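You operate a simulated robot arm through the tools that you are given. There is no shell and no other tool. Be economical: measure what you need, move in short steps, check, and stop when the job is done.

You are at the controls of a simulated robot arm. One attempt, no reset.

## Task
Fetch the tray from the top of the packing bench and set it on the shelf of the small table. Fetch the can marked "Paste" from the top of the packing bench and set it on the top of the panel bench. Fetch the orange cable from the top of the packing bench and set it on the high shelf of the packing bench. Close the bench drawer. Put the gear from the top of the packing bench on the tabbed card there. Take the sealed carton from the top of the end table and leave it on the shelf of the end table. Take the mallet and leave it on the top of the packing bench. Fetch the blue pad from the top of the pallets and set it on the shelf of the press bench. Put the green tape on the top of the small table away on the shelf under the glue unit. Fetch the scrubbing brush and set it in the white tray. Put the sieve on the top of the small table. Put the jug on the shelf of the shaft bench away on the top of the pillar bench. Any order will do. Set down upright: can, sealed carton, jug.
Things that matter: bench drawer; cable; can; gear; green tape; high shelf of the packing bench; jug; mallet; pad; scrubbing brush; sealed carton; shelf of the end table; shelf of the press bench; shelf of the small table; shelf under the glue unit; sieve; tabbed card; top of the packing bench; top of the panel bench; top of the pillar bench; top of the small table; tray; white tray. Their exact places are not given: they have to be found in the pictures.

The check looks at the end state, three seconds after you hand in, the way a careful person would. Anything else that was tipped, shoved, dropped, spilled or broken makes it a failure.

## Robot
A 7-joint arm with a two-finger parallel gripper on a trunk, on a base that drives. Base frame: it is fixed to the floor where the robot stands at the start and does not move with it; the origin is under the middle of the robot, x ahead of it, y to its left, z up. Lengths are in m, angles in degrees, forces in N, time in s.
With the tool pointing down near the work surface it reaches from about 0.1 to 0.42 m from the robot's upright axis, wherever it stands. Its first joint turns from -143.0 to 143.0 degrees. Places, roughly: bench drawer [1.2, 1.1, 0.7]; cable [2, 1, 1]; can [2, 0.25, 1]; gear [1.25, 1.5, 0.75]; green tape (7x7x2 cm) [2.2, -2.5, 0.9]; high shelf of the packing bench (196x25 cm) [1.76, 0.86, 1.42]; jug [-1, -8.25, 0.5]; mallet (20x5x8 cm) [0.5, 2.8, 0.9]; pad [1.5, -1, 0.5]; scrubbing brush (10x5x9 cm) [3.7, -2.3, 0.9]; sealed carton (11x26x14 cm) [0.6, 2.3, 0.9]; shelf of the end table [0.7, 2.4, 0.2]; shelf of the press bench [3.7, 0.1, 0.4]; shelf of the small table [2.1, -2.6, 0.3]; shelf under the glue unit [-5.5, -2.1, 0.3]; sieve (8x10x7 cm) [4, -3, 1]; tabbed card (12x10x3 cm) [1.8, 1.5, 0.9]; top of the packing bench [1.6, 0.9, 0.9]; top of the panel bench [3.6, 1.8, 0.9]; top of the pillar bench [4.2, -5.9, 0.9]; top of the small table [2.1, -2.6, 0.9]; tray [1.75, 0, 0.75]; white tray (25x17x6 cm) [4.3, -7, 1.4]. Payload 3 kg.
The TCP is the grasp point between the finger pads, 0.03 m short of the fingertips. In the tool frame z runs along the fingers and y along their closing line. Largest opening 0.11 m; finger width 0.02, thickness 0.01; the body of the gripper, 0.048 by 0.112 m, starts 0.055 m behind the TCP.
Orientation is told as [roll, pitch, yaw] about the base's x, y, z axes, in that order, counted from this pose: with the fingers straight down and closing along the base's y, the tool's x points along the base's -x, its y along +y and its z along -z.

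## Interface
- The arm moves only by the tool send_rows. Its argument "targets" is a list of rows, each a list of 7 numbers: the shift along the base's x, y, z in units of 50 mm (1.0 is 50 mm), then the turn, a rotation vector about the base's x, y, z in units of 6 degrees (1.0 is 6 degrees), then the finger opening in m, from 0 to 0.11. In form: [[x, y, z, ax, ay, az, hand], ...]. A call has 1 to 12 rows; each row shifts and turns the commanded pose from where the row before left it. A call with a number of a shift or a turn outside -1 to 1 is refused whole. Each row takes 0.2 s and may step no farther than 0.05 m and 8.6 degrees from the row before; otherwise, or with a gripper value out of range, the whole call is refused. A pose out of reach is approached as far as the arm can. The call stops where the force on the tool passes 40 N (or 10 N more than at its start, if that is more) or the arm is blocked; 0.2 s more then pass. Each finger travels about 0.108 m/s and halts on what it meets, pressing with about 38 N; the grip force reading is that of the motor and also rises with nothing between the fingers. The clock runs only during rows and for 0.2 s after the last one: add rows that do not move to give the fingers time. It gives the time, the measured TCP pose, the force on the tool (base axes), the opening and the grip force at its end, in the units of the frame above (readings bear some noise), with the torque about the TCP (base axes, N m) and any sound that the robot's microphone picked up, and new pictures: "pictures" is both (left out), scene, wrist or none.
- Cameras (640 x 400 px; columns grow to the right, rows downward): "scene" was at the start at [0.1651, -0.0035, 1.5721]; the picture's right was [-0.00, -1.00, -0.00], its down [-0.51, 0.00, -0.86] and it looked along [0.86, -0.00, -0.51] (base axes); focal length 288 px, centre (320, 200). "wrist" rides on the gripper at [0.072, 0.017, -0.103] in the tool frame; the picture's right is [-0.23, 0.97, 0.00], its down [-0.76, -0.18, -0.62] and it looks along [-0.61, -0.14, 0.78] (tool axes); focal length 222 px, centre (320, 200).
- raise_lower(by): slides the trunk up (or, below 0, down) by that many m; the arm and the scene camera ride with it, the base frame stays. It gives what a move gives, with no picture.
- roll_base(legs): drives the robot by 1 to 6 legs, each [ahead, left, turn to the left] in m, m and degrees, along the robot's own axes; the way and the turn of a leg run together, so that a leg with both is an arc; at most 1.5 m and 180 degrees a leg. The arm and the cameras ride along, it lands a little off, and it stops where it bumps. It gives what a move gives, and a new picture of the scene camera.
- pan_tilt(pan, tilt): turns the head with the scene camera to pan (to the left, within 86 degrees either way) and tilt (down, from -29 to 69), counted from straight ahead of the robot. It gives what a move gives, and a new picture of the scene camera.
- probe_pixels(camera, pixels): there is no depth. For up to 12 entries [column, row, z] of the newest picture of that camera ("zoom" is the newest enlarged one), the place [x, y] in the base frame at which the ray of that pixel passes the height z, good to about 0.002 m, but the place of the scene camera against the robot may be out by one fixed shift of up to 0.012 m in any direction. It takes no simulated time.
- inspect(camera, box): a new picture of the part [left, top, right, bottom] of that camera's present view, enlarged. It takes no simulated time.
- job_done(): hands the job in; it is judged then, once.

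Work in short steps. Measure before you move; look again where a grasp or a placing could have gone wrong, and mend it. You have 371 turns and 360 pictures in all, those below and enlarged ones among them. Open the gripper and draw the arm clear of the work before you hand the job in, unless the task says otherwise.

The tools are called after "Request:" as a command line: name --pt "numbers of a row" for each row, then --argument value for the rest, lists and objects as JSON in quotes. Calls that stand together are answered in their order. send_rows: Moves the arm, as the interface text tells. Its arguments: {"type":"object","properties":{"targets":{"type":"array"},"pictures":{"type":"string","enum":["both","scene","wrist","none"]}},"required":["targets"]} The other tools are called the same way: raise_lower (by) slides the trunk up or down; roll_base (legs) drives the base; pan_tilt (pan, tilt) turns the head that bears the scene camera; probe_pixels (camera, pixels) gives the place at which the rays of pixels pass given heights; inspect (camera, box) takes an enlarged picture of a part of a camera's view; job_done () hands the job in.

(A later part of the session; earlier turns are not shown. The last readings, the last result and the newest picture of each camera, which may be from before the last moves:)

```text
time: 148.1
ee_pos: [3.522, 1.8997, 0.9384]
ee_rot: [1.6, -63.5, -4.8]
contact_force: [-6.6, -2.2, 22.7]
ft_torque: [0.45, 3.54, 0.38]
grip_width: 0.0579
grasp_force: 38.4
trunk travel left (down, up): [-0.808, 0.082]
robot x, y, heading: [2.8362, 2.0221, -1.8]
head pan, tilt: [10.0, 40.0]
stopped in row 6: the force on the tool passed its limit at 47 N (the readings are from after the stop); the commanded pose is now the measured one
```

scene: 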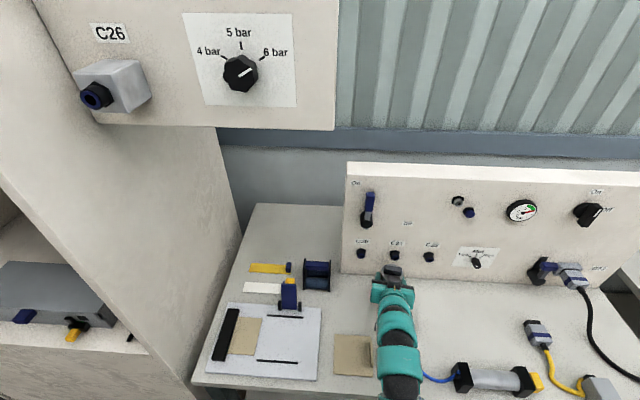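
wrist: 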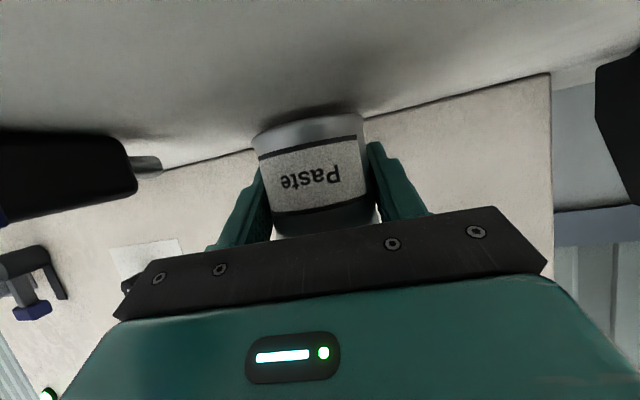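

Geometry explains it: at −62° pitch the wrist-camera housing hangs ~1.5 cm below the TCP, 12 cm behind, and rests on the table. I raise slightly, reduce the pitch to ≈−48°, and descend; the can will level itself on contact.

Request:
send_rows --pt "0 0 0.5 0 0 0 0.04" --pt "0 0 0 0 1 0 0.04" --pt "0 0 0 0 1 0 0.04" --pt "0 0 0 0 0.4 0 0.04" --pt "0 0 -0.3 0 0 0 0.04" --pt "0 0 -0.2 0 0 0 0.04" --pt "0 0 -0.1 0 0 0 0.04" --pt "0 0 -0.1 0 0 0 0.04" --pictures "wrist"

```text
time: 149.9
ee_pos: [3.5216, 1.9002, 0.9289]
ee_rot: [-0.3, -49.2, -3.2]
contact_force: [-1.1, -2.1, 29.5]
ft_torque: [-0.05, -0.5, -0.03]
grip_width: 0.0582
grasp_force: 37.9
trunk travel left (down, up): [-0.808, 0.082]
robot x, y, heading: [2.8367, 2.0182, -1.7]
head pan, tilt: [10.0, 40.0]
```

wrist: 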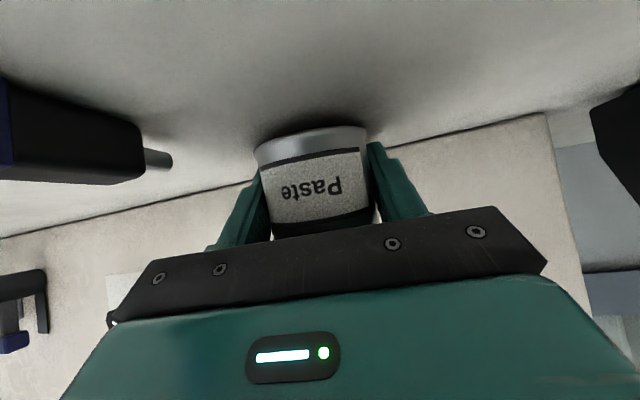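

Now the contact is at the can itself (29 N, small torque). I open gently and look.

Request:
send_rows --pt "0 0 0 0 0 0 0.07" --pt "0 0 0 0 0 0 0.085" --pt "0 0 0 0 0 0 0.1" --pt "0 0 0 0 0 0 0.1" --pictures "wrist"

```text
time: 150.6
ee_pos: [3.5226, 1.8956, 0.9275]
ee_rot: [-0.8, -49.1, -3.2]
contact_force: [-7.4, -2.6, 11.7]
ft_torque: [0.52, 0.01, 0.37]
grip_width: 0.0978
grasp_force: 0.1
trunk travel left (down, up): [-0.808, 0.082]
robot x, y, heading: [2.8371, 2.0229, -1.8]
head pan, tilt: [10.0, 40.0]
stopped in row 3: the force on the tool passed its limit at 56 N (the readings are from after the stop); the commanded pose is now the measured one
```

wrist: 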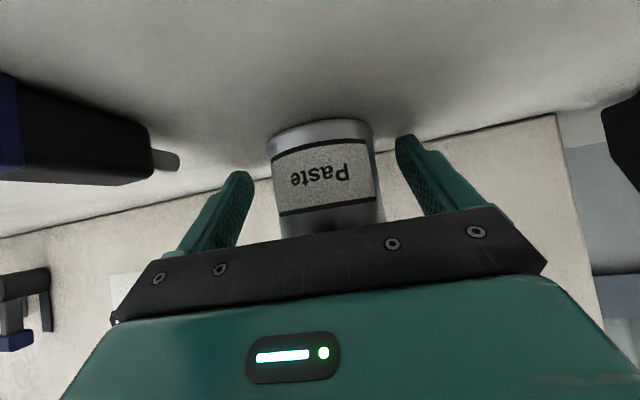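

The can stands. I withdraw along the tool axis (back and up).

Request:
send_rows --pt "-0.3 0 0.26 0 0 0 0.1" --pt "-0.6 0 0.5 0 0 0 0.11" --pt "-0.7 0 0.6 0 0 0 0.11" --pt "-0.7 0 0.7 0 0 0 0.11" --pictures "both"

```text
time: 151.6
ee_pos: [3.4268, 1.8959, 1.0115]
ee_rot: [-0.7, -48.6, -3.2]
contact_force: [0.6, 1.2, 0.3]
ft_torque: [-0.02, 0.02, 0.02]
grip_width: 0.1099
grasp_force: 0.0
out of reach, approached as far as the arm can: row 4
trunk travel left (down, up): [-0.808, 0.082]
robot x, y, heading: [2.8367, 2.0204, -1.3]
head pan, tilt: [10.0, 40.0]
```

scene: 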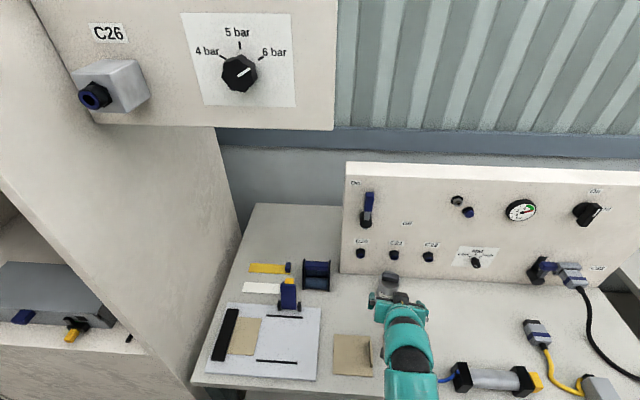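
wrist: 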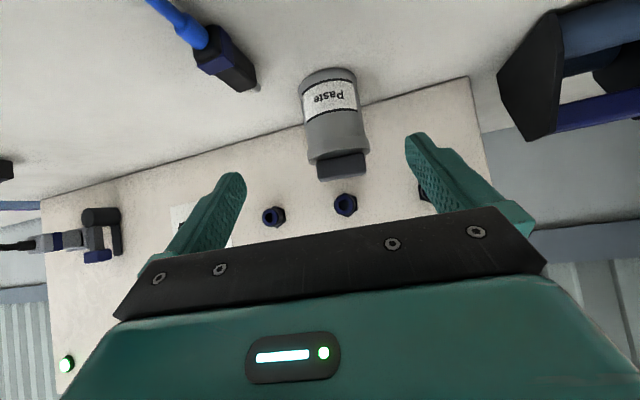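

The Paste can stands upright on the panel bench. Next the orange cable: I back off, turn round to face the packing bench's rear, and move to y≈0.7.

Request:
roll_base --legs '[[-0.2, 0, 1.5], [0, -0.3, 0], [0, 0, -178], [0, 1.0, 0]]'

Request:
pan_tilt --pan 0 --tilt 45

```text
time: 167.0
ee_pos: [2.0719, 0.7942, 1.0122]
ee_rot: [-0.7, -48.8, -178.9]
contact_force: [0.0, -0.4, -1.1]
ft_torque: [-0.02, 0.0, 0.0]
grip_width: 0.1099
grasp_force: 0.1
trunk travel left (down, up): [-0.808, 0.082]
robot x, y, heading: [2.6676, 0.713, -177.3]
head pan, tilt: [10.0, 40.0]
```

scene: 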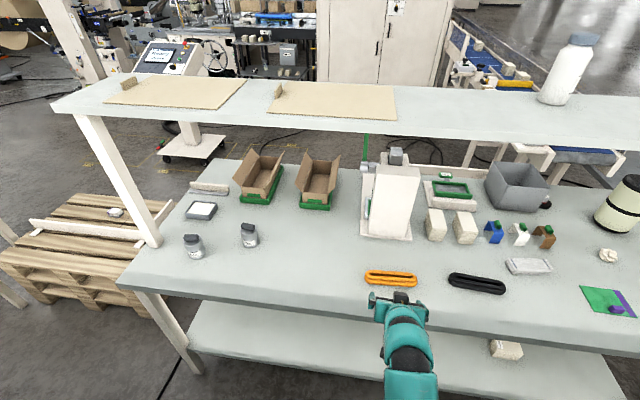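

```text
time: 167.7
ee_pos: [2.0731, 0.7951, 1.0122]
ee_rot: [-0.7, -48.8, -178.9]
contact_force: [-0.8, 0.0, 0.5]
ft_torque: [-0.02, 0.04, 0.01]
grip_width: 0.1101
grasp_force: 0.1
trunk travel left (down, up): [-0.808, 0.082]
robot x, y, heading: [2.6742, 0.7109, -177.6]
head pan, tilt: [0.0, 45.0]
```

scene: 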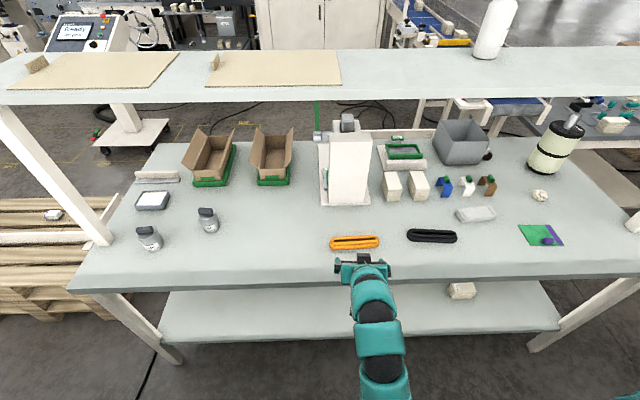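

Excellent view. I enlarge the bin area (gear?) and the tray at (152,200).

Request:
inspect --camera "scene" --box '[370, 100, 600, 260]'

Request:
inspect --camera "scene" --box '[100, 110, 330, 270]'

Request:
probe_pixels --camera "scene" --pixels '[[331, 245, 0.87], [379, 240, 0.87], [354, 236, 0.9], [354, 249, 0.87], [330, 240, 0.87], [540, 235, 0.87], [300, 288, 0.87], [488, 155, 0.87]]'

```text
2.50 times, centred on (485, 180) of scene
```

zoom: 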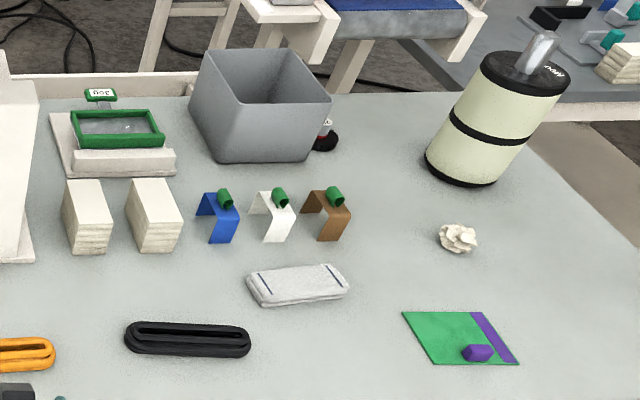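

```text
2.50 times, centred on (215, 190) of scene
```

zoom: 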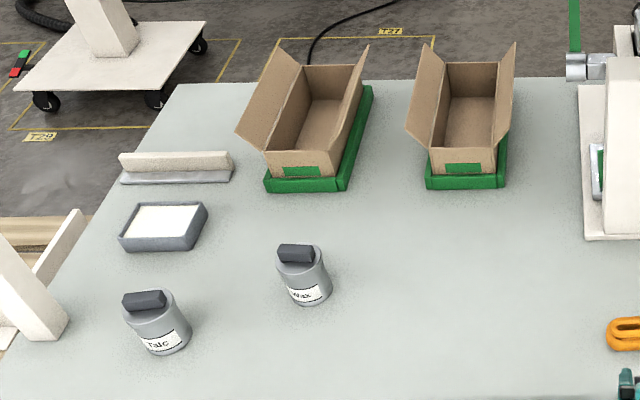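

```text
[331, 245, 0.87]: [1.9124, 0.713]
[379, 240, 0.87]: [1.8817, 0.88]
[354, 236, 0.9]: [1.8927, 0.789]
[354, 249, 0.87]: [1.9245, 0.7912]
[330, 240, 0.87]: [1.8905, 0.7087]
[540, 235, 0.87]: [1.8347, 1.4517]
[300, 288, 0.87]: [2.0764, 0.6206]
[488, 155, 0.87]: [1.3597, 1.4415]
```

The gear is the red/black wheel behind the bin at ≈(1.36,1.44). Cable spans y 0.71–0.88 at x≈1.90. I back off 0.1 and bring the tool upright and higher relative to the trunk to find a tool-down posture.

Request:
roll_base --legs '[[-0.1, 0, -2.5]]'

Request:
send_rows --pt "0 0 0.9 0 0 0 0.11" --pt "0 0 0.9 0 0 0 0.11" --pt "0 0 0.9 0 -1 0 0.11" --pt "0 0 0.5 0 -1 0 0.11" --pt "0 0 0 0 -1 0 0.11" --pt "0 0 0 0 -1 0 0.11" --pt "0 0 0 0 -1 0 0.11" --pt "0 0 0 0 -1 0 0.11" --pt "0 0 0 0 -1 0 0.11" --pt "0 0 0 0 -1 0 0.11" --pictures "none"

```text
time: 168.8
ee_pos: [2.1796, 0.8218, 1.0117]
ee_rot: [-0.8, -48.8, 178.6]
contact_force: [0.3, -0.6, 0.6]
ft_torque: [0.0, 0.02, -0.01]
grip_width: 0.11
grasp_force: 0.1
trunk travel left (down, up): [-0.808, 0.082]
robot x, y, heading: [2.7742, 0.7171, -179.7]
head pan, tilt: [0.0, 45.0]
```

scene: 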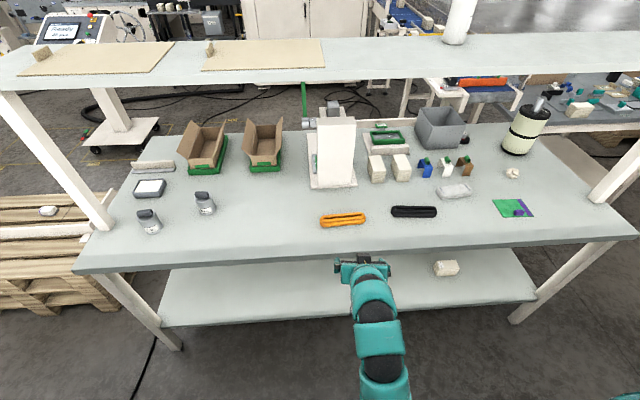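

```text
time: 171.0
ee_pos: [2.177, 0.8206, 1.0473]
ee_rot: [-1.6, -6.7, 179.1]
contact_force: [0.2, 0.4, -0.9]
ft_torque: [0.01, 0.04, 0.01]
grip_width: 0.1099
grasp_force: 0.1
out of reach, approached as far as the arm can: row 1, 2, 3, 4
trunk travel left (down, up): [-0.808, 0.082]
robot x, y, heading: [2.774, 0.7158, -179.5]
head pan, tilt: [0.0, 45.0]
```

Tool-down works at radius 0.6. I turn the yaw by −79° so the fingers close across the cable.

Request:
send_rows --pt "0 0 0 0 -1.1 0 0.11" --pt "0 0 0 0 0 -1 0.11" --pt "0 0 0 0 0 -1 0.11" --pt "0 0 0 0 0 -1 0.11" --pt "0 0 0 0 0 -1 0.11" --pt "0 0 0 0 0 -1 0.11" --pt "0 0 0 0 0 -1 0.11" --pt "0 0 0 0 0 -1 0.11" --pt "0 0 0 0 0 -1 0.11" --pt "0 0 0 0 0 -1 0.11" --pt "0 0 0 0 0 -1 0.11" --pt "0 0 0 0 0 -1 0.11" --pictures "none"

Request:
send_rows --pt "0 0 0 0 0 -1 0.11" --pt "0 0 0 0 0 -1 0.11" --pictures "both"

```text
refused: -1.1 is not a number from -1 to 1
```

```text
time: 171.6
ee_pos: [2.1755, 0.8212, 1.0472]
ee_rot: [-1.6, -6.9, 166.9]
contact_force: [1.0, 0.6, -0.2]
ft_torque: [0.03, -0.01, 0.03]
grip_width: 0.1098
grasp_force: 0.1
trunk travel left (down, up): [-0.808, 0.082]
robot x, y, heading: [2.7732, 0.7152, -179.9]
head pan, tilt: [0.0, 45.0]
```

scene: 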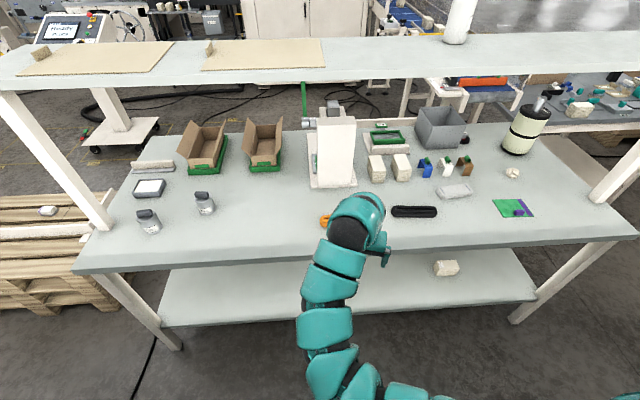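
wrist: 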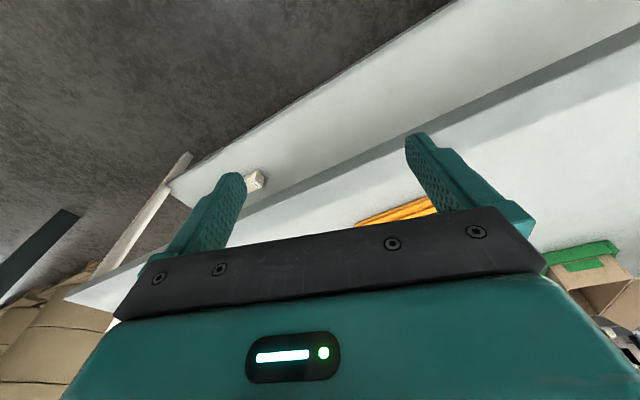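

I finish pitch and yaw.

Request:
send_rows --pt "0 0 0 0.1 -1 0 0.11" --pt "0 0 0 0 0 -1 0.11" --pt "0 0 0 0 0 -1 0.11" --pt "0 0 0 0 0 -1 0.11" --pt "0 0 0 0 0 -1 0.11" --pt "0 0 0 0 0 -1 0.11" --pt "0 0 0 0 0 -1 0.11" --pt "0 0 0 0 0 -1 0.11" --pt "0 0 0 0 0 -1 0.11" --pt "0 0 0 0 0 -1 0.11" --pt "0 0 0 0 0 -1 0.11" --pt "0 0 0 0 0 -1 0.11" --pictures "both"

```text
time: 174.2
ee_pos: [2.195, 0.8338, 0.9788]
ee_rot: [-3.3, -1.3, 101.3]
contact_force: [0.3, 0.8, -0.1]
ft_torque: [0.0, 0.0, -0.01]
grip_width: 0.1097
grasp_force: 0.1
out of reach, approached as far as the arm can: row 1, 2, 3, 4, 5, 6, 7, 8, 10, 12
trunk travel left (down, up): [-0.808, 0.082]
robot x, y, heading: [2.7753, 0.7144, -179.7]
head pan, tilt: [0.0, 45.0]
```

scene: 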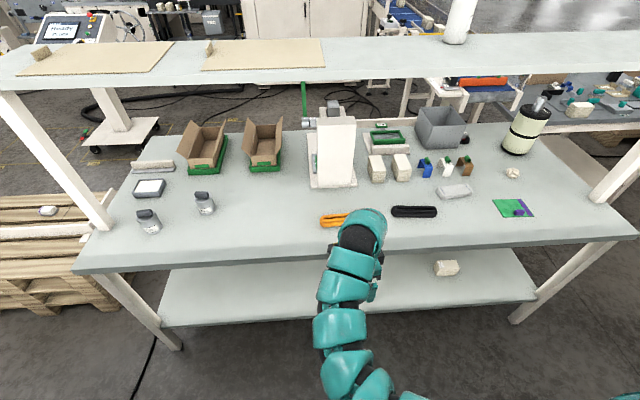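
wrist: 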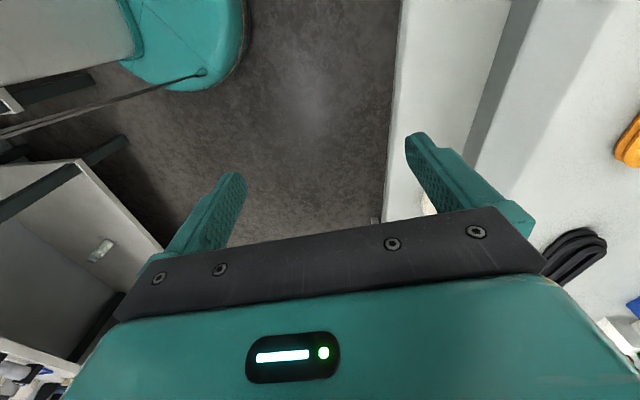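

Tool-down with the fingers closing along x. I roll forward 0.29 to bring it over the cable.

Request:
roll_base --legs '[[0.29, 0.035, 0]]'

Request:
inspect --camera "wrist" --box '[0, 0, 640, 400]'

```text
time: 176.2
ee_pos: [1.9103, 0.7997, 0.9781]
ee_rot: [-3.4, -1.1, 101.1]
contact_force: [0.0, -1.0, -0.4]
ft_torque: [-0.03, -0.03, 0.0]
grip_width: 0.1101
grasp_force: 0.1
trunk travel left (down, up): [-0.808, 0.082]
robot x, y, heading: [2.4897, 0.6805, -179.7]
head pan, tilt: [0.0, 45.0]
```

scene: 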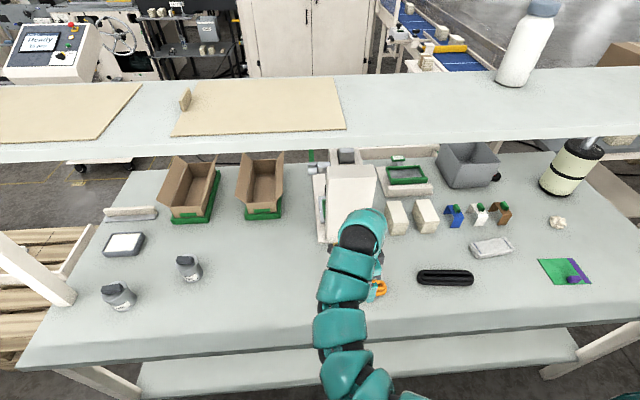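

```text
1.00 times, centred on (320, 200) of wrist (not enlarged: the box is as wide or as high as the picture)
```

zoom: 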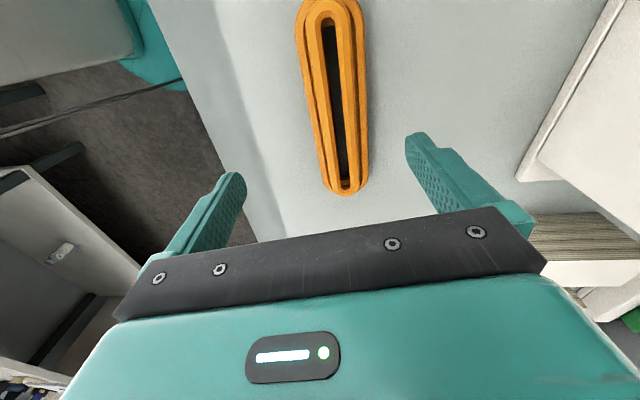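

I measure the cable in this view.

Request:
probe_pixels --camera "zoom" --pixels '[[345, 192, 0.88], [320, 3, 0.88], [305, 80, 0.88], [364, 80, 0.88], [322, 170, 0.88], [370, 160, 0.88], [334, 100, 0.88]]'

```text
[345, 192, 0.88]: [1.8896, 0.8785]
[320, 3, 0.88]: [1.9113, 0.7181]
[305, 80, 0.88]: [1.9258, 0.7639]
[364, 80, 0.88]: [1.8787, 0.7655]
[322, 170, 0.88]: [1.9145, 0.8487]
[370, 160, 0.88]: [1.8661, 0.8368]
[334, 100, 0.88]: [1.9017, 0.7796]
```

Cable is 4.7 cm wide, centred at (1.90,0.797). I centre, descend to ≈0.902 and close.

Request:
send_rows --pt "-0.2 -0.06 0 -0.1 0.55 0 0.11" --pt "0 0 -0.5 0 0 0 0.11" --pt "0 0 -0.5 0 0 0 0.11" --pt "0 0 -0.3 0 0 0 0.11" --pt "0 0 -0.1 0 0 0 0.11" --pt "0 0 -0.1 0 0 0 0.11" --pt "0 0 0 0 0 0 0.03" --pt "0 0 0 0 0 0 0.03" --pt "0 0 0 0 0 0 0.03" --pt "0 0 0 0 0 0 0.03" --pictures "wrist"

```text
time: 178.4
ee_pos: [1.9011, 0.7963, 0.9035]
ee_rot: [0.0, -1.2, 101.0]
contact_force: [-0.1, -2.2, 1.3]
ft_torque: [-0.02, -0.09, -0.22]
grip_width: 0.0501
grasp_force: 38.1
trunk travel left (down, up): [-0.808, 0.082]
robot x, y, heading: [2.4887, 0.6813, -179.9]
head pan, tilt: [0.0, 45.0]
```

wrist: 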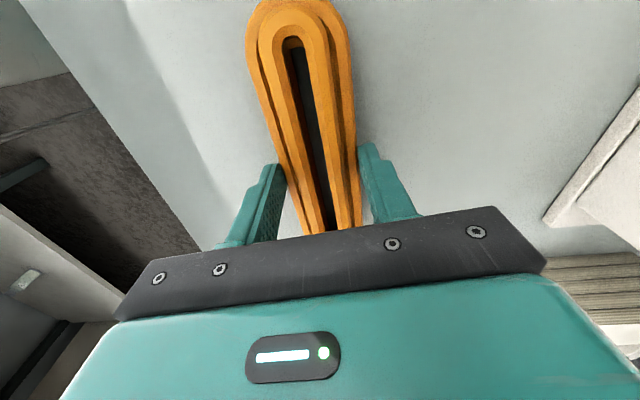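

Gripped. I lift, back the base off, and measure the free stretch of the high shelf.

Request:
send_rows --pt "0 0 0.5 0 0 0 0.03" --pt "0 0 1 0 0 0 0.03" --pt "0 0 0.8 0 0 0 0.03" --pictures "none"

Request:
roll_base --legs '[[-0.32, 0, 0]]'

Request:
probe_pixels --camera "scene" --pixels '[[325, 67, 1.42], [455, 40, 1.42], [400, 80, 1.42], [400, 36, 1.42], [400, 80, 1.45], [300, 40, 1.42], [640, 60, 1.42]]'

```text
time: 179.2
ee_pos: [1.9022, 0.7968, 1.0015]
ee_rot: [0.3, -1.5, 101.1]
contact_force: [0.8, -0.4, -1.9]
ft_torque: [0.01, -0.01, 0.0]
grip_width: 0.0499
grasp_force: 37.5
out of reach, approached as far as the arm can: row 3
trunk travel left (down, up): [-0.808, 0.082]
robot x, y, heading: [2.4891, 0.6825, -179.9]
head pan, tilt: [0.0, 45.0]
```

```text
time: 181.4
ee_pos: [2.2232, 0.799, 1.0016]
ee_rot: [0.2, -1.4, 100.8]
contact_force: [-0.7, -0.9, -1.0]
ft_torque: [0.0, 0.0, 0.0]
grip_width: 0.0499
grasp_force: 37.4
trunk travel left (down, up): [-0.808, 0.082]
robot x, y, heading: [2.8066, 0.6809, 179.9]
head pan, tilt: [0.0, 45.0]
```

scene: 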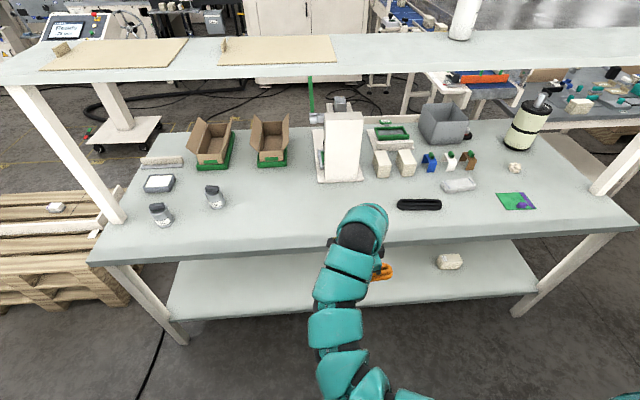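

```text
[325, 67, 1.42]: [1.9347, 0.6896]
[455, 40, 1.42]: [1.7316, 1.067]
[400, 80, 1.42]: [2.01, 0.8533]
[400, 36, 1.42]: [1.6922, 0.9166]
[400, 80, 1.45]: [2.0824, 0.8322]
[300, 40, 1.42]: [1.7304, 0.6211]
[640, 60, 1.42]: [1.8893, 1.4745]
```

I probe the shelf edges in the newest view at several heights.

Request:
probe_pixels --camera "scene" --pixels '[[400, 72, 1.42], [400, 72, 1.4], [400, 72, 1.35], [400, 36, 1.42], [400, 36, 1.35], [332, 62, 1.42], [448, 40, 1.42], [118, 224, 0.87]]'

Request:
inspect --camera "scene" --box '[280, 0, 520, 150]'

```text
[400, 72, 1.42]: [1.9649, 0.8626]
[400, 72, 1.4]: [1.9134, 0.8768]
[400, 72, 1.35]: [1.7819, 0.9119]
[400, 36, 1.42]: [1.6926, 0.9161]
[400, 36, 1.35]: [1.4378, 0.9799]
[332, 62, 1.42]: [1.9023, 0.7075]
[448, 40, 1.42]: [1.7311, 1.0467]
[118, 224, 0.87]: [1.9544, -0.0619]
```

```text
2.67 times, centred on (400, 75) of scene
```

zoom: 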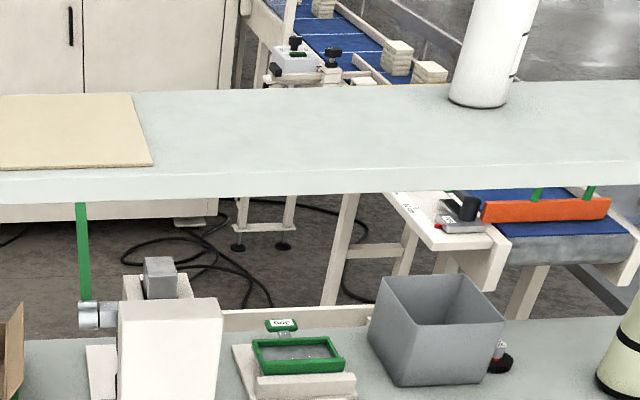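

Shelf's near edge x≈1.90; free stretch y 0.72–1.0. I raise the trunk fully and step the arm up and outward.

Request:
raise_lower --by 0.08

Request:
send_rows --pt "-0.6 0 0.7 0 0 0 0.03" --pt "-0.3 0 0.9 0 0 0 0.03" --pt "-0.3 0 0.9 0 0 0 0.03" --pt "-0.3 0 0.9 0 0 0 0.03" --pt "-0.3 0 0.9 0 0 0 0.03" --pt "-0.3 0 0.9 0 0 0 0.03" --pt "-0.3 0 0.9 0 0 0 0.03" --pt "-0.3 0 0.9 0 0 0 0.03" --pt "0 0 0.9 0 0 0 0.03" --pictures "scene"

```text
time: 182.5
ee_pos: [2.2223, 0.7988, 1.0808]
ee_rot: [0.3, -1.4, 100.9]
contact_force: [0.0, -0.8, -2.5]
ft_torque: [0.0, -0.04, 0.02]
grip_width: 0.0497
grasp_force: 38.5
trunk travel left (down, up): [-0.888, 0.002]
robot x, y, heading: [2.8076, 0.6829, 179.6]
head pan, tilt: [0.0, 45.0]
```

```text
time: 184.5
ee_pos: [2.2007, 0.8045, 1.0833]
ee_rot: [0.5, -1.5, 100.9]
contact_force: [-0.3, -0.2, -1.7]
ft_torque: [-0.03, 0.0, -0.02]
grip_width: 0.0494
grasp_force: 38.1
out of reach, approached as far as the arm can: row 1, 2, 3, 4, 5, 6, 7, 8, 9
trunk travel left (down, up): [-0.888, 0.002]
robot x, y, heading: [2.8116, 0.6791, 179.9]
head pan, tilt: [0.0, 45.0]
```

scene: 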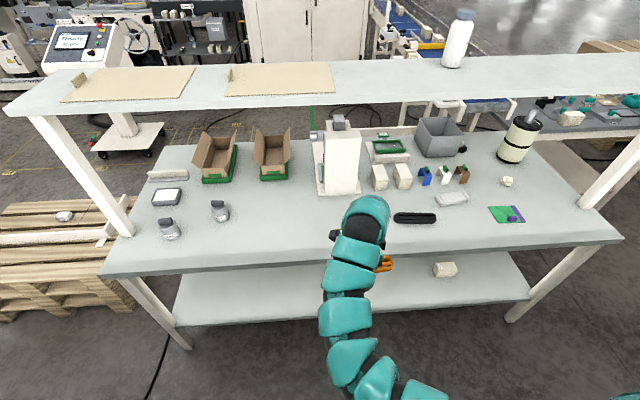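

Tool-down is limited there. I tilt the tool forward (+y rotation) and rise, then try to un-tilt at height.

Request:
send_rows --pt "0 0 0 0 1 0 0.03" --pt "0 0 0 0 1 0 0.03" --pt "0 0 0 0 1 0 0.03" --pt "0 0 0 0 1 0 0.03" --pt "0 0 0 0 1 0 0.03" --pt "0 0 0 0 1 0 0.03" --pt "0 0 0.9 0 0.5 0 0.03" --pt "0 0 0.9 0 0 0 0.03" --pt "0 0 0.9 0 0 0 0.03" --pt "0 0 0.9 0 0 0 0.03" --pt "0 0 0.9 0 0 0 0.03" --pt "0 0 0.9 0 0 0 0.03" --pictures "scene"

```text
time: 187.1
ee_pos: [2.1974, 0.7977, 1.3414]
ee_rot: [38.9, -7.7, 97.5]
contact_force: [-0.5, -0.3, -2.6]
ft_torque: [0.03, 0.0, 0.0]
grip_width: 0.0494
grasp_force: 38.1
out of reach, approached as far as the arm can: row 9
trunk travel left (down, up): [-0.888, 0.002]
robot x, y, heading: [2.8065, 0.6812, 180.0]
head pan, tilt: [0.0, 45.0]
```

scene: 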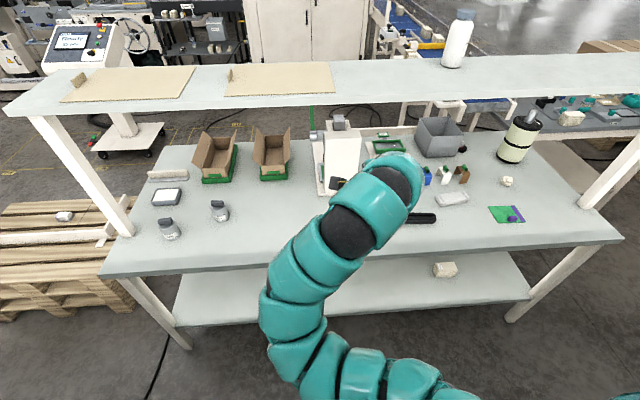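

I go up to 1.52 and then un-tilt stepwise while moving outward.

Request:
send_rows --pt "-0.2 0 0.9 0 0 0 0.03" --pt "-0.2 0 0.9 0 0 0 0.03" --pt "-0.2 0 0.9 0 0 0 0.03" --pt "-0.2 0 0.9 0 0 0 0.03" --pt "-0.7 0 0 0 -1 0 0.03" --pt "-0.7 0 0 0 -1 0 0.03" --pt "-0.7 0 0 0 -1 0 0.03" --pt "0 0 0 0 -1 0 0.03" --pt "0 0 0 0 -1 0 0.03" --pt "0 0 0 0 -1 0 0.03" --pictures "both"

```text
time: 189.3
ee_pos: [2.2591, 0.7938, 1.2939]
ee_rot: [20.1, -6.7, 99.2]
contact_force: [0.8, -0.2, -1.6]
ft_torque: [0.04, 0.0, -0.01]
grip_width: 0.0495
grasp_force: 37.8
out of reach, approached as far as the arm can: row 2, 3, 4, 5, 6, 7, 8, 9, 10
trunk travel left (down, up): [-0.888, 0.002]
robot x, y, heading: [2.8048, 0.6805, 180.1]
head pan, tilt: [0.0, 45.0]
```

scene: 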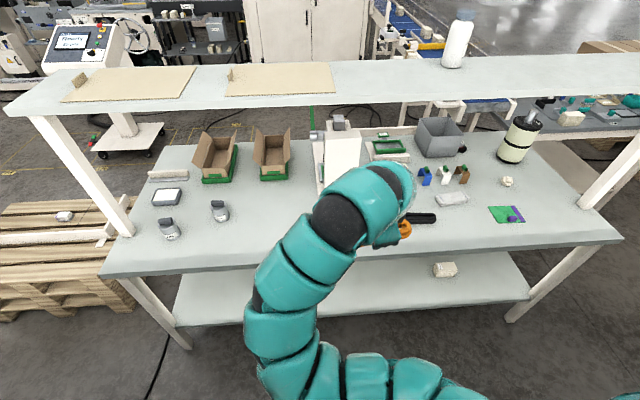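
wrist: 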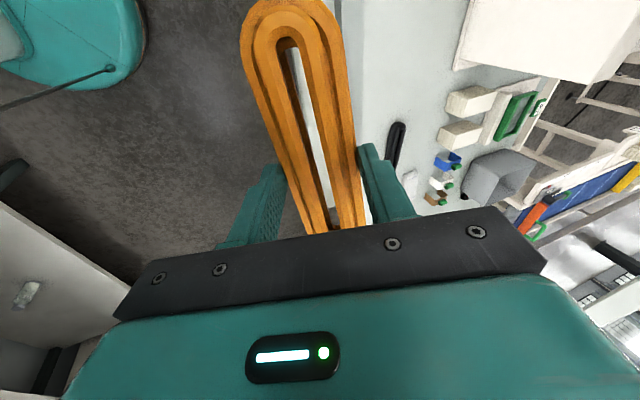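

At height the tool must lean forward. I lean it to about 55° and rise to 1.52 at radius 0.66.

Request:
send_rows --pt "-0.5 0 0 0 1 0 0.03" --pt "-0.5 0 0 0 1 0 0.03" --pt "-0.5 0 0 0 1 0 0.03" --pt "-0.5 0 0 0 1 0 0.03" --pt "0 0 0.8 0 1 0 0.03" --pt "0 0 0.8 0 1 0 0.03" --pt "0 0 0.8 0 0 0 0.03" --pt "0 0 0.8 0 0 0 0.03" --pt "0 0 0.8 0 0 0 0.03" --pt "0 0 0.4 0 0 0 0.03" --pictures "none"

```text
time: 191.5
ee_pos: [2.1596, 0.7953, 1.5135]
ee_rot: [55.2, -10.5, 94.1]
contact_force: [-0.5, 0.1, -2.3]
ft_torque: [0.0, -0.07, 0.03]
grip_width: 0.0495
grasp_force: 38.0
trunk travel left (down, up): [-0.888, 0.002]
robot x, y, heading: [2.806, 0.6839, 180.3]
head pan, tilt: [0.0, 45.0]
```

Reached. I level the cable's long axis (−10.5° about x) and test whether less lean is possible.

Request:
send_rows --pt "0 0 0 -0.9 0 0 0.03" --pt "0 0 0 -0.85 0 0 0.03" --pt "0 0 0 0 -1 0 0.03" --pt "0 0 0 0 -1 0 0.03" --pictures "both"

```text
time: 192.5
ee_pos: [2.1857, 0.7861, 1.474]
ee_rot: [47.5, 0.3, 93.8]
contact_force: [0.5, 0.6, -1.3]
ft_torque: [0.03, -0.07, 0.0]
grip_width: 0.049
grasp_force: 38.0
out of reach, approached as far as the arm can: row 3, 4
trunk travel left (down, up): [-0.888, 0.002]
robot x, y, heading: [2.8072, 0.6805, 179.7]
head pan, tilt: [0.0, 45.0]
```

scene: 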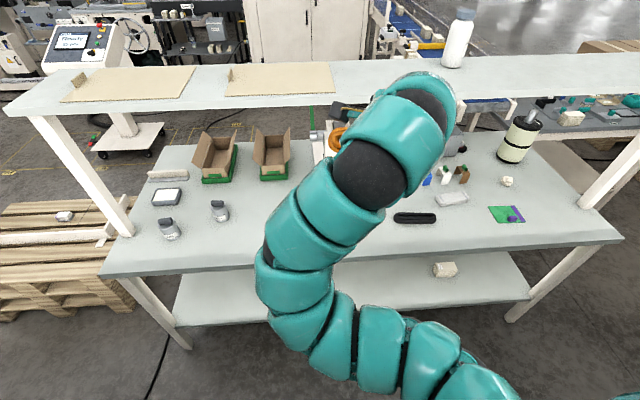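
wrist: 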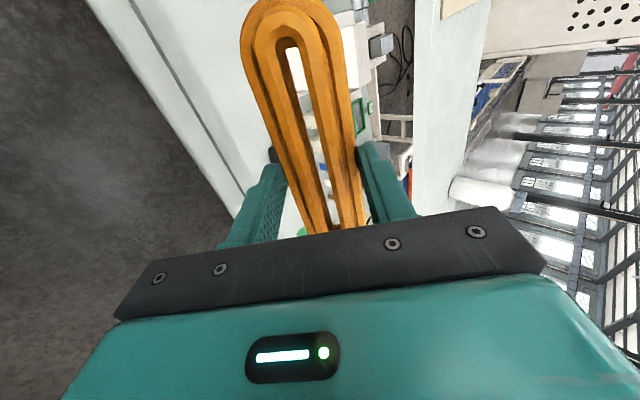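

Back to 55° lean at z≈1.51 and extend 7 cm more.

Request:
send_rows --pt "-0.4 0 0.2 0 0.7 0 0.03" --pt "-0.4 0 0.3 0 0.7 0 0.03" --pt "-0.5 0 0.3 0 0 0 0.03" --pt "-0.5 0 0 0 0 0 0.03" --pictures "none"

```text
time: 193.5
ee_pos: [2.095, 0.7853, 1.5156]
ee_rot: [55.8, -0.2, 93.8]
contact_force: [-0.3, -0.1, -2.7]
ft_torque: [0.03, -0.07, 0.0]
grip_width: 0.0493
grasp_force: 37.7
trunk travel left (down, up): [-0.888, 0.002]
robot x, y, heading: [2.8066, 0.6788, 180.1]
head pan, tilt: [0.0, 45.0]
```

I roll forward 0.31 and 0.075 right to hold the cable above the free stretch.

Request:
roll_base --legs '[[0, -0.07, 0], [0.31, 0, 0]]'

Request:
inspect --camera "wrist" --box '[0, 0, 640, 400]'

```text
time: 196.2
ee_pos: [1.781, 0.8518, 1.5149]
ee_rot: [56.0, -0.2, 94.0]
contact_force: [-0.7, 0.6, -1.4]
ft_torque: [0.06, -0.05, 0.02]
grip_width: 0.0493
grasp_force: 37.5
trunk travel left (down, up): [-0.888, 0.002]
robot x, y, heading: [2.4936, 0.7481, -180.0]
head pan, tilt: [0.0, 45.0]
```

scene: 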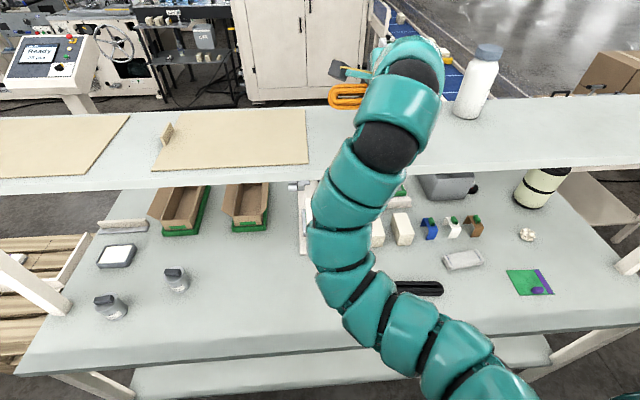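

```text
1.00 times, centred on (320, 200) of wrist (not enlarged: the box is as wide or as high as the picture)
```

zoom: 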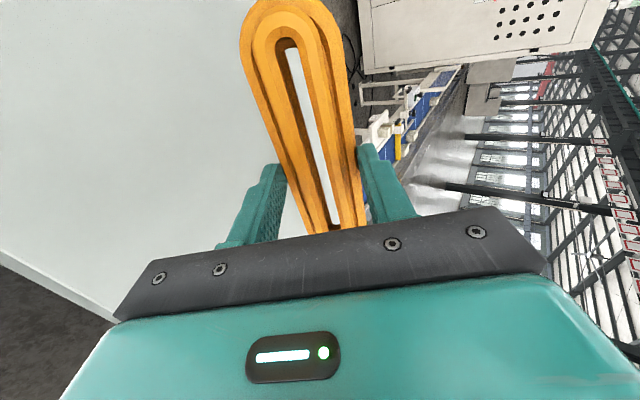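

The coil leans with its flat side facing forward-down, so it will settle forward. I lower in small steps to contact.

Request:
send_rows --pt "0 0 -0.3 0 0 0 0.03" --pt "0 0 -0.2 0 0 0 0.03" --pt "0 0 -0.1 0 0 0 0.03" --pt "0 0 -0.1 0 0 0 0.03" --pt "0 0 -0.1 0 0 0 0.03" --pt "0 0 -0.1 0 0 0 0.03" --pt "0 0 -0.1 0 0 0 0.03" --pt "0 0 -0.1 0 0 0 0.03" --pictures "wrist"

```text
time: 198.1
ee_pos: [1.7834, 0.8529, 1.4657]
ee_rot: [56.5, -0.3, 94.0]
contact_force: [-12.7, 1.6, 28.2]
ft_torque: [1.35, 1.13, 0.41]
grip_width: 0.0494
grasp_force: 38.0
trunk travel left (down, up): [-0.888, 0.002]
robot x, y, heading: [2.4934, 0.7475, -179.8]
head pan, tilt: [0.0, 45.0]
```

wrist: 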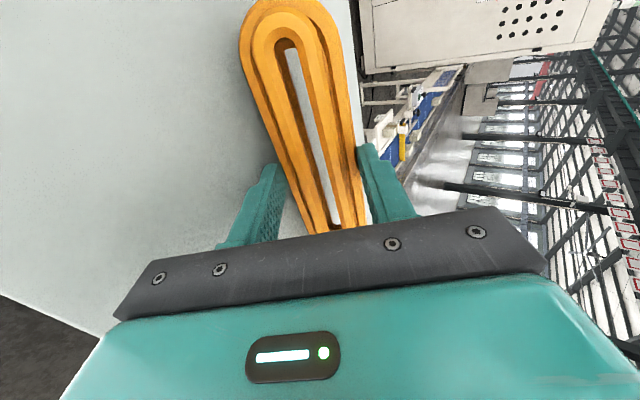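

Contact at 1.466. I raise 8 mm and open moderately so the coil settles.

Request:
send_rows --pt "0 0 0.16 0 0 0 0.03" --pt "0 0 0 0 0 0 0.07" --pt "0 0 0.1 0 0 0 0.08" --pt "0 0 0 0 0 0 0.08" --pictures "wrist"

```text
time: 199.1
ee_pos: [1.7818, 0.8514, 1.4736]
ee_rot: [56.0, -0.3, 94.0]
contact_force: [-13.2, -3.6, 16.8]
ft_torque: [-0.22, 0.73, 0.02]
grip_width: 0.0692
grasp_force: 0.1
trunk travel left (down, up): [-0.888, 0.002]
robot x, y, heading: [2.493, 0.7484, -179.9]
head pan, tilt: [0.0, 45.0]
```

wrist: 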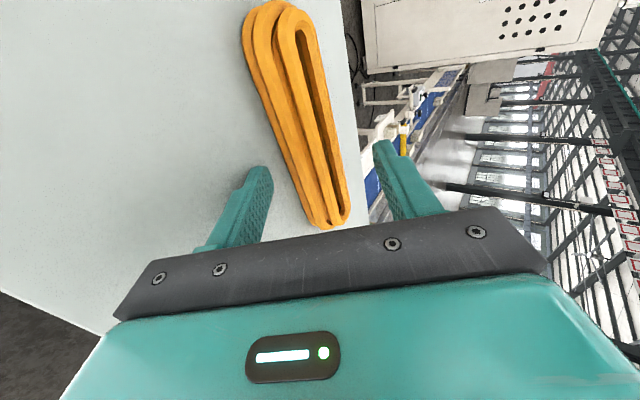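

The coil has settled. I withdraw along the tool axis.

Request:
send_rows --pt "0.2 0 0.15 0 0 0 0.08" --pt "0.4 0 0.3 0 0 0 0.08" --pt "0.5 0 0.4 0 0 0 0.08" --pt "0.5 0 0.4 0 0 0 0.08" --pictures "both"

```text
time: 200.1
ee_pos: [1.8629, 0.8552, 1.5373]
ee_rot: [56.0, -0.1, 93.9]
contact_force: [0.5, 0.9, 0.0]
ft_torque: [0.0, 0.0, 0.01]
grip_width: 0.0798
grasp_force: 0.1
trunk travel left (down, up): [-0.888, 0.002]
robot x, y, heading: [2.4911, 0.7461, -179.9]
head pan, tilt: [0.0, 45.0]
```

scene: 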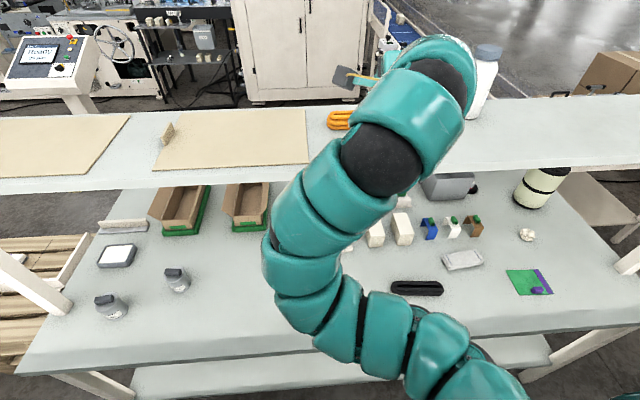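
wrist: 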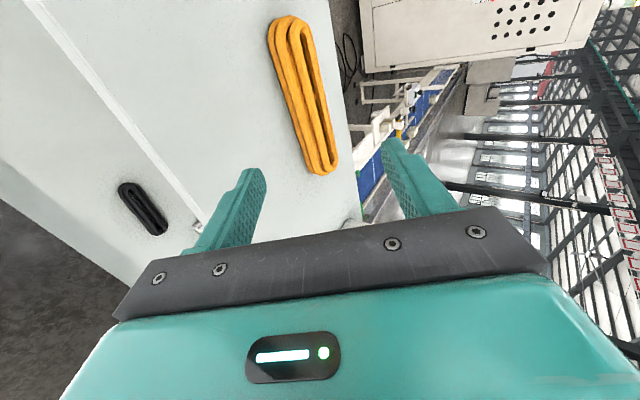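

The cable lies on the shelf; I check its distance to the far edge, then back the base off.

Request:
probe_pixels --camera "wrist" --pixels '[[338, 155, 1.43], [302, 22, 1.43], [283, 95, 1.43], [270, 30, 1.43], [360, 190, 1.42], [338, 60, 1.42], [317, 173, 1.43]]'

Request:
roll_base --legs '[[-0.3, 0, 0]]'

```text
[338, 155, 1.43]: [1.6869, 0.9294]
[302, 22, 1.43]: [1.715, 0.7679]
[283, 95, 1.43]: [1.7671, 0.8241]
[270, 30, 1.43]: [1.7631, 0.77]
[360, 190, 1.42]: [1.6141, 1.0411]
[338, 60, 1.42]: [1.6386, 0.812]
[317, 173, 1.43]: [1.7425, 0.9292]
```

```text
time: 202.1
ee_pos: [2.1611, 0.86, 1.5372]
ee_rot: [56.0, -0.2, 93.5]
contact_force: [0.4, -0.1, 0.2]
ft_torque: [0.01, -0.02, -0.03]
grip_width: 0.0802
grasp_force: 0.1
trunk travel left (down, up): [-0.888, 0.002]
robot x, y, heading: [2.7855, 0.7479, 179.7]
head pan, tilt: [0.0, 45.0]
```

scene: 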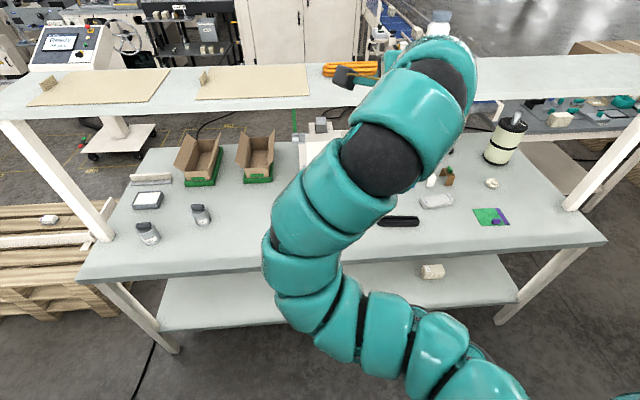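

The cable is well inside the shelf. Next the tray ("Glue" dish at ≈(1.75,0)). I rotate the gripper about its own axis by 86° to close along y again, and lower.

Request:
send_rows --pt "0 0 -0.8 0.83 0 0.56 0.11" --pt "0 0 -0.8 0.83 0 0.56 0.11" --pt "0 0 -0.8 0.83 0 0.56 0.11" --pt "0 0 -0.8 0.83 0 0.56 0.11" --pt "0 0 -0.8 0.83 0 0.56 0.11" --pt "0 0 -0.8 0.83 0 0.56 0.11" --pt "0 0 -0.8 0.83 0 0.56 0.11" --pt "0 0 -0.8 0.83 0 0.56 0.11" --pt "0 0 -0.8 0.83 0 0.56 0.11" --pt "0 0 -0.8 0.83 0 0.56 0.11" --pt "0 0 -0.8 0.83 0 0.56 0.11" --pt "0 0 0 0.83 0 0.56 0.11" --pictures "none"

Request:
send_rows --pt "0 0 0 0.83 0 0.56 0.11" --pt "0 0 0 0.83 0 0.56 0.11" --pictures "none"

Request:
roll_base --legs '[[0, 0.8, 0]]'

```text
time: 204.7
ee_pos: [2.1574, 0.8667, 1.4086]
ee_rot: [38.9, -40.6, 130.8]
contact_force: [0.5, 0.3, -0.3]
ft_torque: [0.0, -0.01, 0.0]
grip_width: 0.11
grasp_force: 0.0
out of reach, approached as far as the arm can: row 4, 5, 6, 7, 8, 9, 10, 11
trunk travel left (down, up): [-0.888, 0.002]
robot x, y, heading: [2.7881, 0.7509, 179.5]
head pan, tilt: [0.0, 45.0]
```

```text
time: 205.3
ee_pos: [2.1569, 0.8665, 1.4093]
ee_rot: [28.6, -47.2, 144.6]
contact_force: [0.4, 0.6, -0.5]
ft_torque: [-0.03, -0.02, -0.02]
grip_width: 0.1102
grasp_force: 0.1
trunk travel left (down, up): [-0.888, 0.002]
robot x, y, heading: [2.7899, 0.7435, 179.5]
head pan, tilt: [0.0, 45.0]
```

```text
time: 209.7
ee_pos: [2.1506, 0.0341, 1.4096]
ee_rot: [28.8, -47.2, 144.1]
contact_force: [0.0, -0.1, 0.4]
ft_torque: [-0.01, 0.03, -0.02]
grip_width: 0.1101
grasp_force: 0.0
trunk travel left (down, up): [-0.888, 0.002]
robot x, y, heading: [2.7828, -0.0877, 179.2]
head pan, tilt: [0.0, 45.0]
```

scene: 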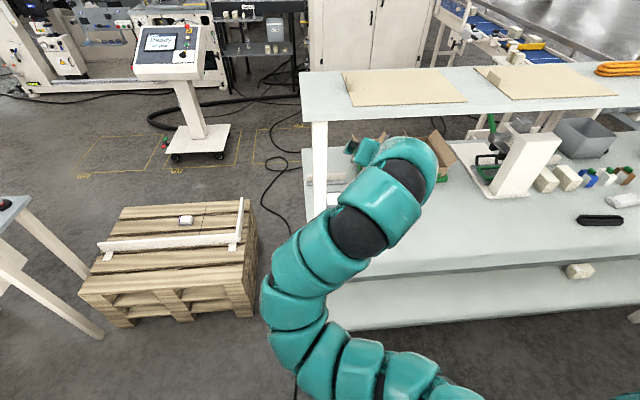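

The tray sits behind the Talc can and the post, so it's best picked tool-down from above with the far-reach posture used at the start (trunk lower, radius ≈0.75). I back off and lower the trunk.

Request:
roll_base --legs '[[-0.12, 0, 0.8]]'

Request:
raise_lower --by -0.3

Request:
send_rows --pt "-0.3 0 0 0 -1 0 0.11" --pt "-0.3 0 0 0 -1 0 0.11" --pt "-0.3 0 0 0 -1 0 0.11" --pt "-0.3 0 0 0 -1 0 0.11" --pt "-0.3 0 0 0 -1 0 0.11" --pt "-0.3 0 0 0 -1 0 0.11" --pt "0 0 0 0 -1 0 0.11" --pt "0 0 0 0 -1 0 0.11" --pt "0 0 0 0 -1 0 0.11" --pictures "scene"

```text
time: 211.0
ee_pos: [2.2734, 0.0232, 1.4092]
ee_rot: [29.0, -47.1, 145.3]
contact_force: [0.5, 0.0, 0.8]
ft_torque: [0.03, 0.01, 0.02]
grip_width: 0.1102
grasp_force: 0.1
trunk travel left (down, up): [-0.888, 0.002]
robot x, y, heading: [2.9085, -0.0879, -179.4]
head pan, tilt: [0.0, 45.0]
```

scene: 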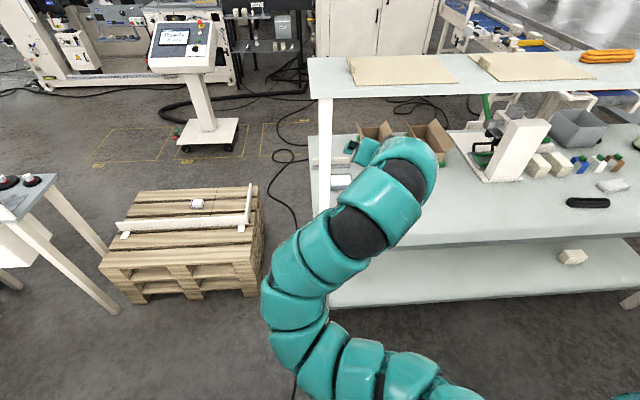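

```text
time: 214.0
ee_pos: [2.2743, 0.0213, 1.11]
ee_rot: [28.9, -47.2, 145.2]
contact_force: [0.3, 0.5, 0.2]
ft_torque: [0.0, -0.01, -0.01]
grip_width: 0.1101
grasp_force: 0.0
trunk travel left (down, up): [-0.588, 0.302]
robot x, y, heading: [2.9095, -0.0854, -179.5]
head pan, tilt: [0.0, 45.0]
```

```text
time: 216.0
ee_pos: [2.2554, 0.0136, 1.019]
ee_rot: [12.4, -27.3, 154.2]
contact_force: [-0.2, 0.3, 0.5]
ft_torque: [0.03, 0.0, -0.06]
grip_width: 0.1099
grasp_force: 0.1
out of reach, approached as far as the arm can: row 3, 4, 5, 6, 7, 8, 9
trunk travel left (down, up): [-0.588, 0.302]
robot x, y, heading: [2.9076, -0.085, -179.5]
head pan, tilt: [0.0, 45.0]
```

scene: 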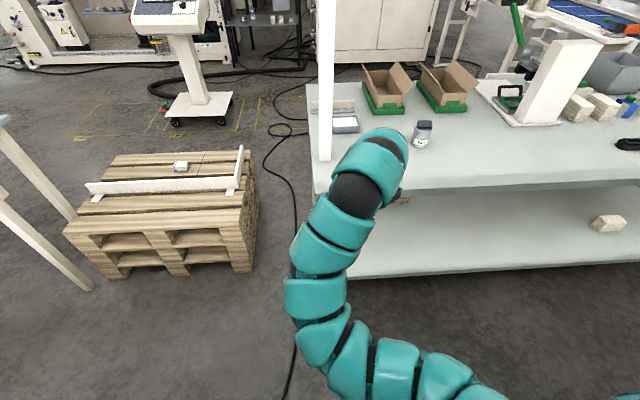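

I continue un-tilting while extending outward.

Request:
send_rows --pt "-0.9 0 0.2 0 0 0 0.11" --pt "-0.9 0 0.2 0 0 0 0.11" --pt "-0.5 0 0.2 0 -1 0 0.11" --pt "0 0 0 0 -1 0 0.11" --pt "0 0 0 0 -1 0 0.11" --pt "0 0 0 0 -1 0 0.11" --pictures "none"

```text
time: 217.4
ee_pos: [2.1382, 0.0309, 1.0359]
ee_rot: [2.3, -5.4, 157.0]
contact_force: [0.2, -0.7, 0.6]
ft_torque: [0.02, 0.02, 0.0]
grip_width: 0.1103
grasp_force: 0.0
out of reach, approached as far as the arm can: row 1, 3
trunk travel left (down, up): [-0.588, 0.302]
robot x, y, heading: [2.9055, -0.0858, -179.5]
head pan, tilt: [0.0, 45.0]
```

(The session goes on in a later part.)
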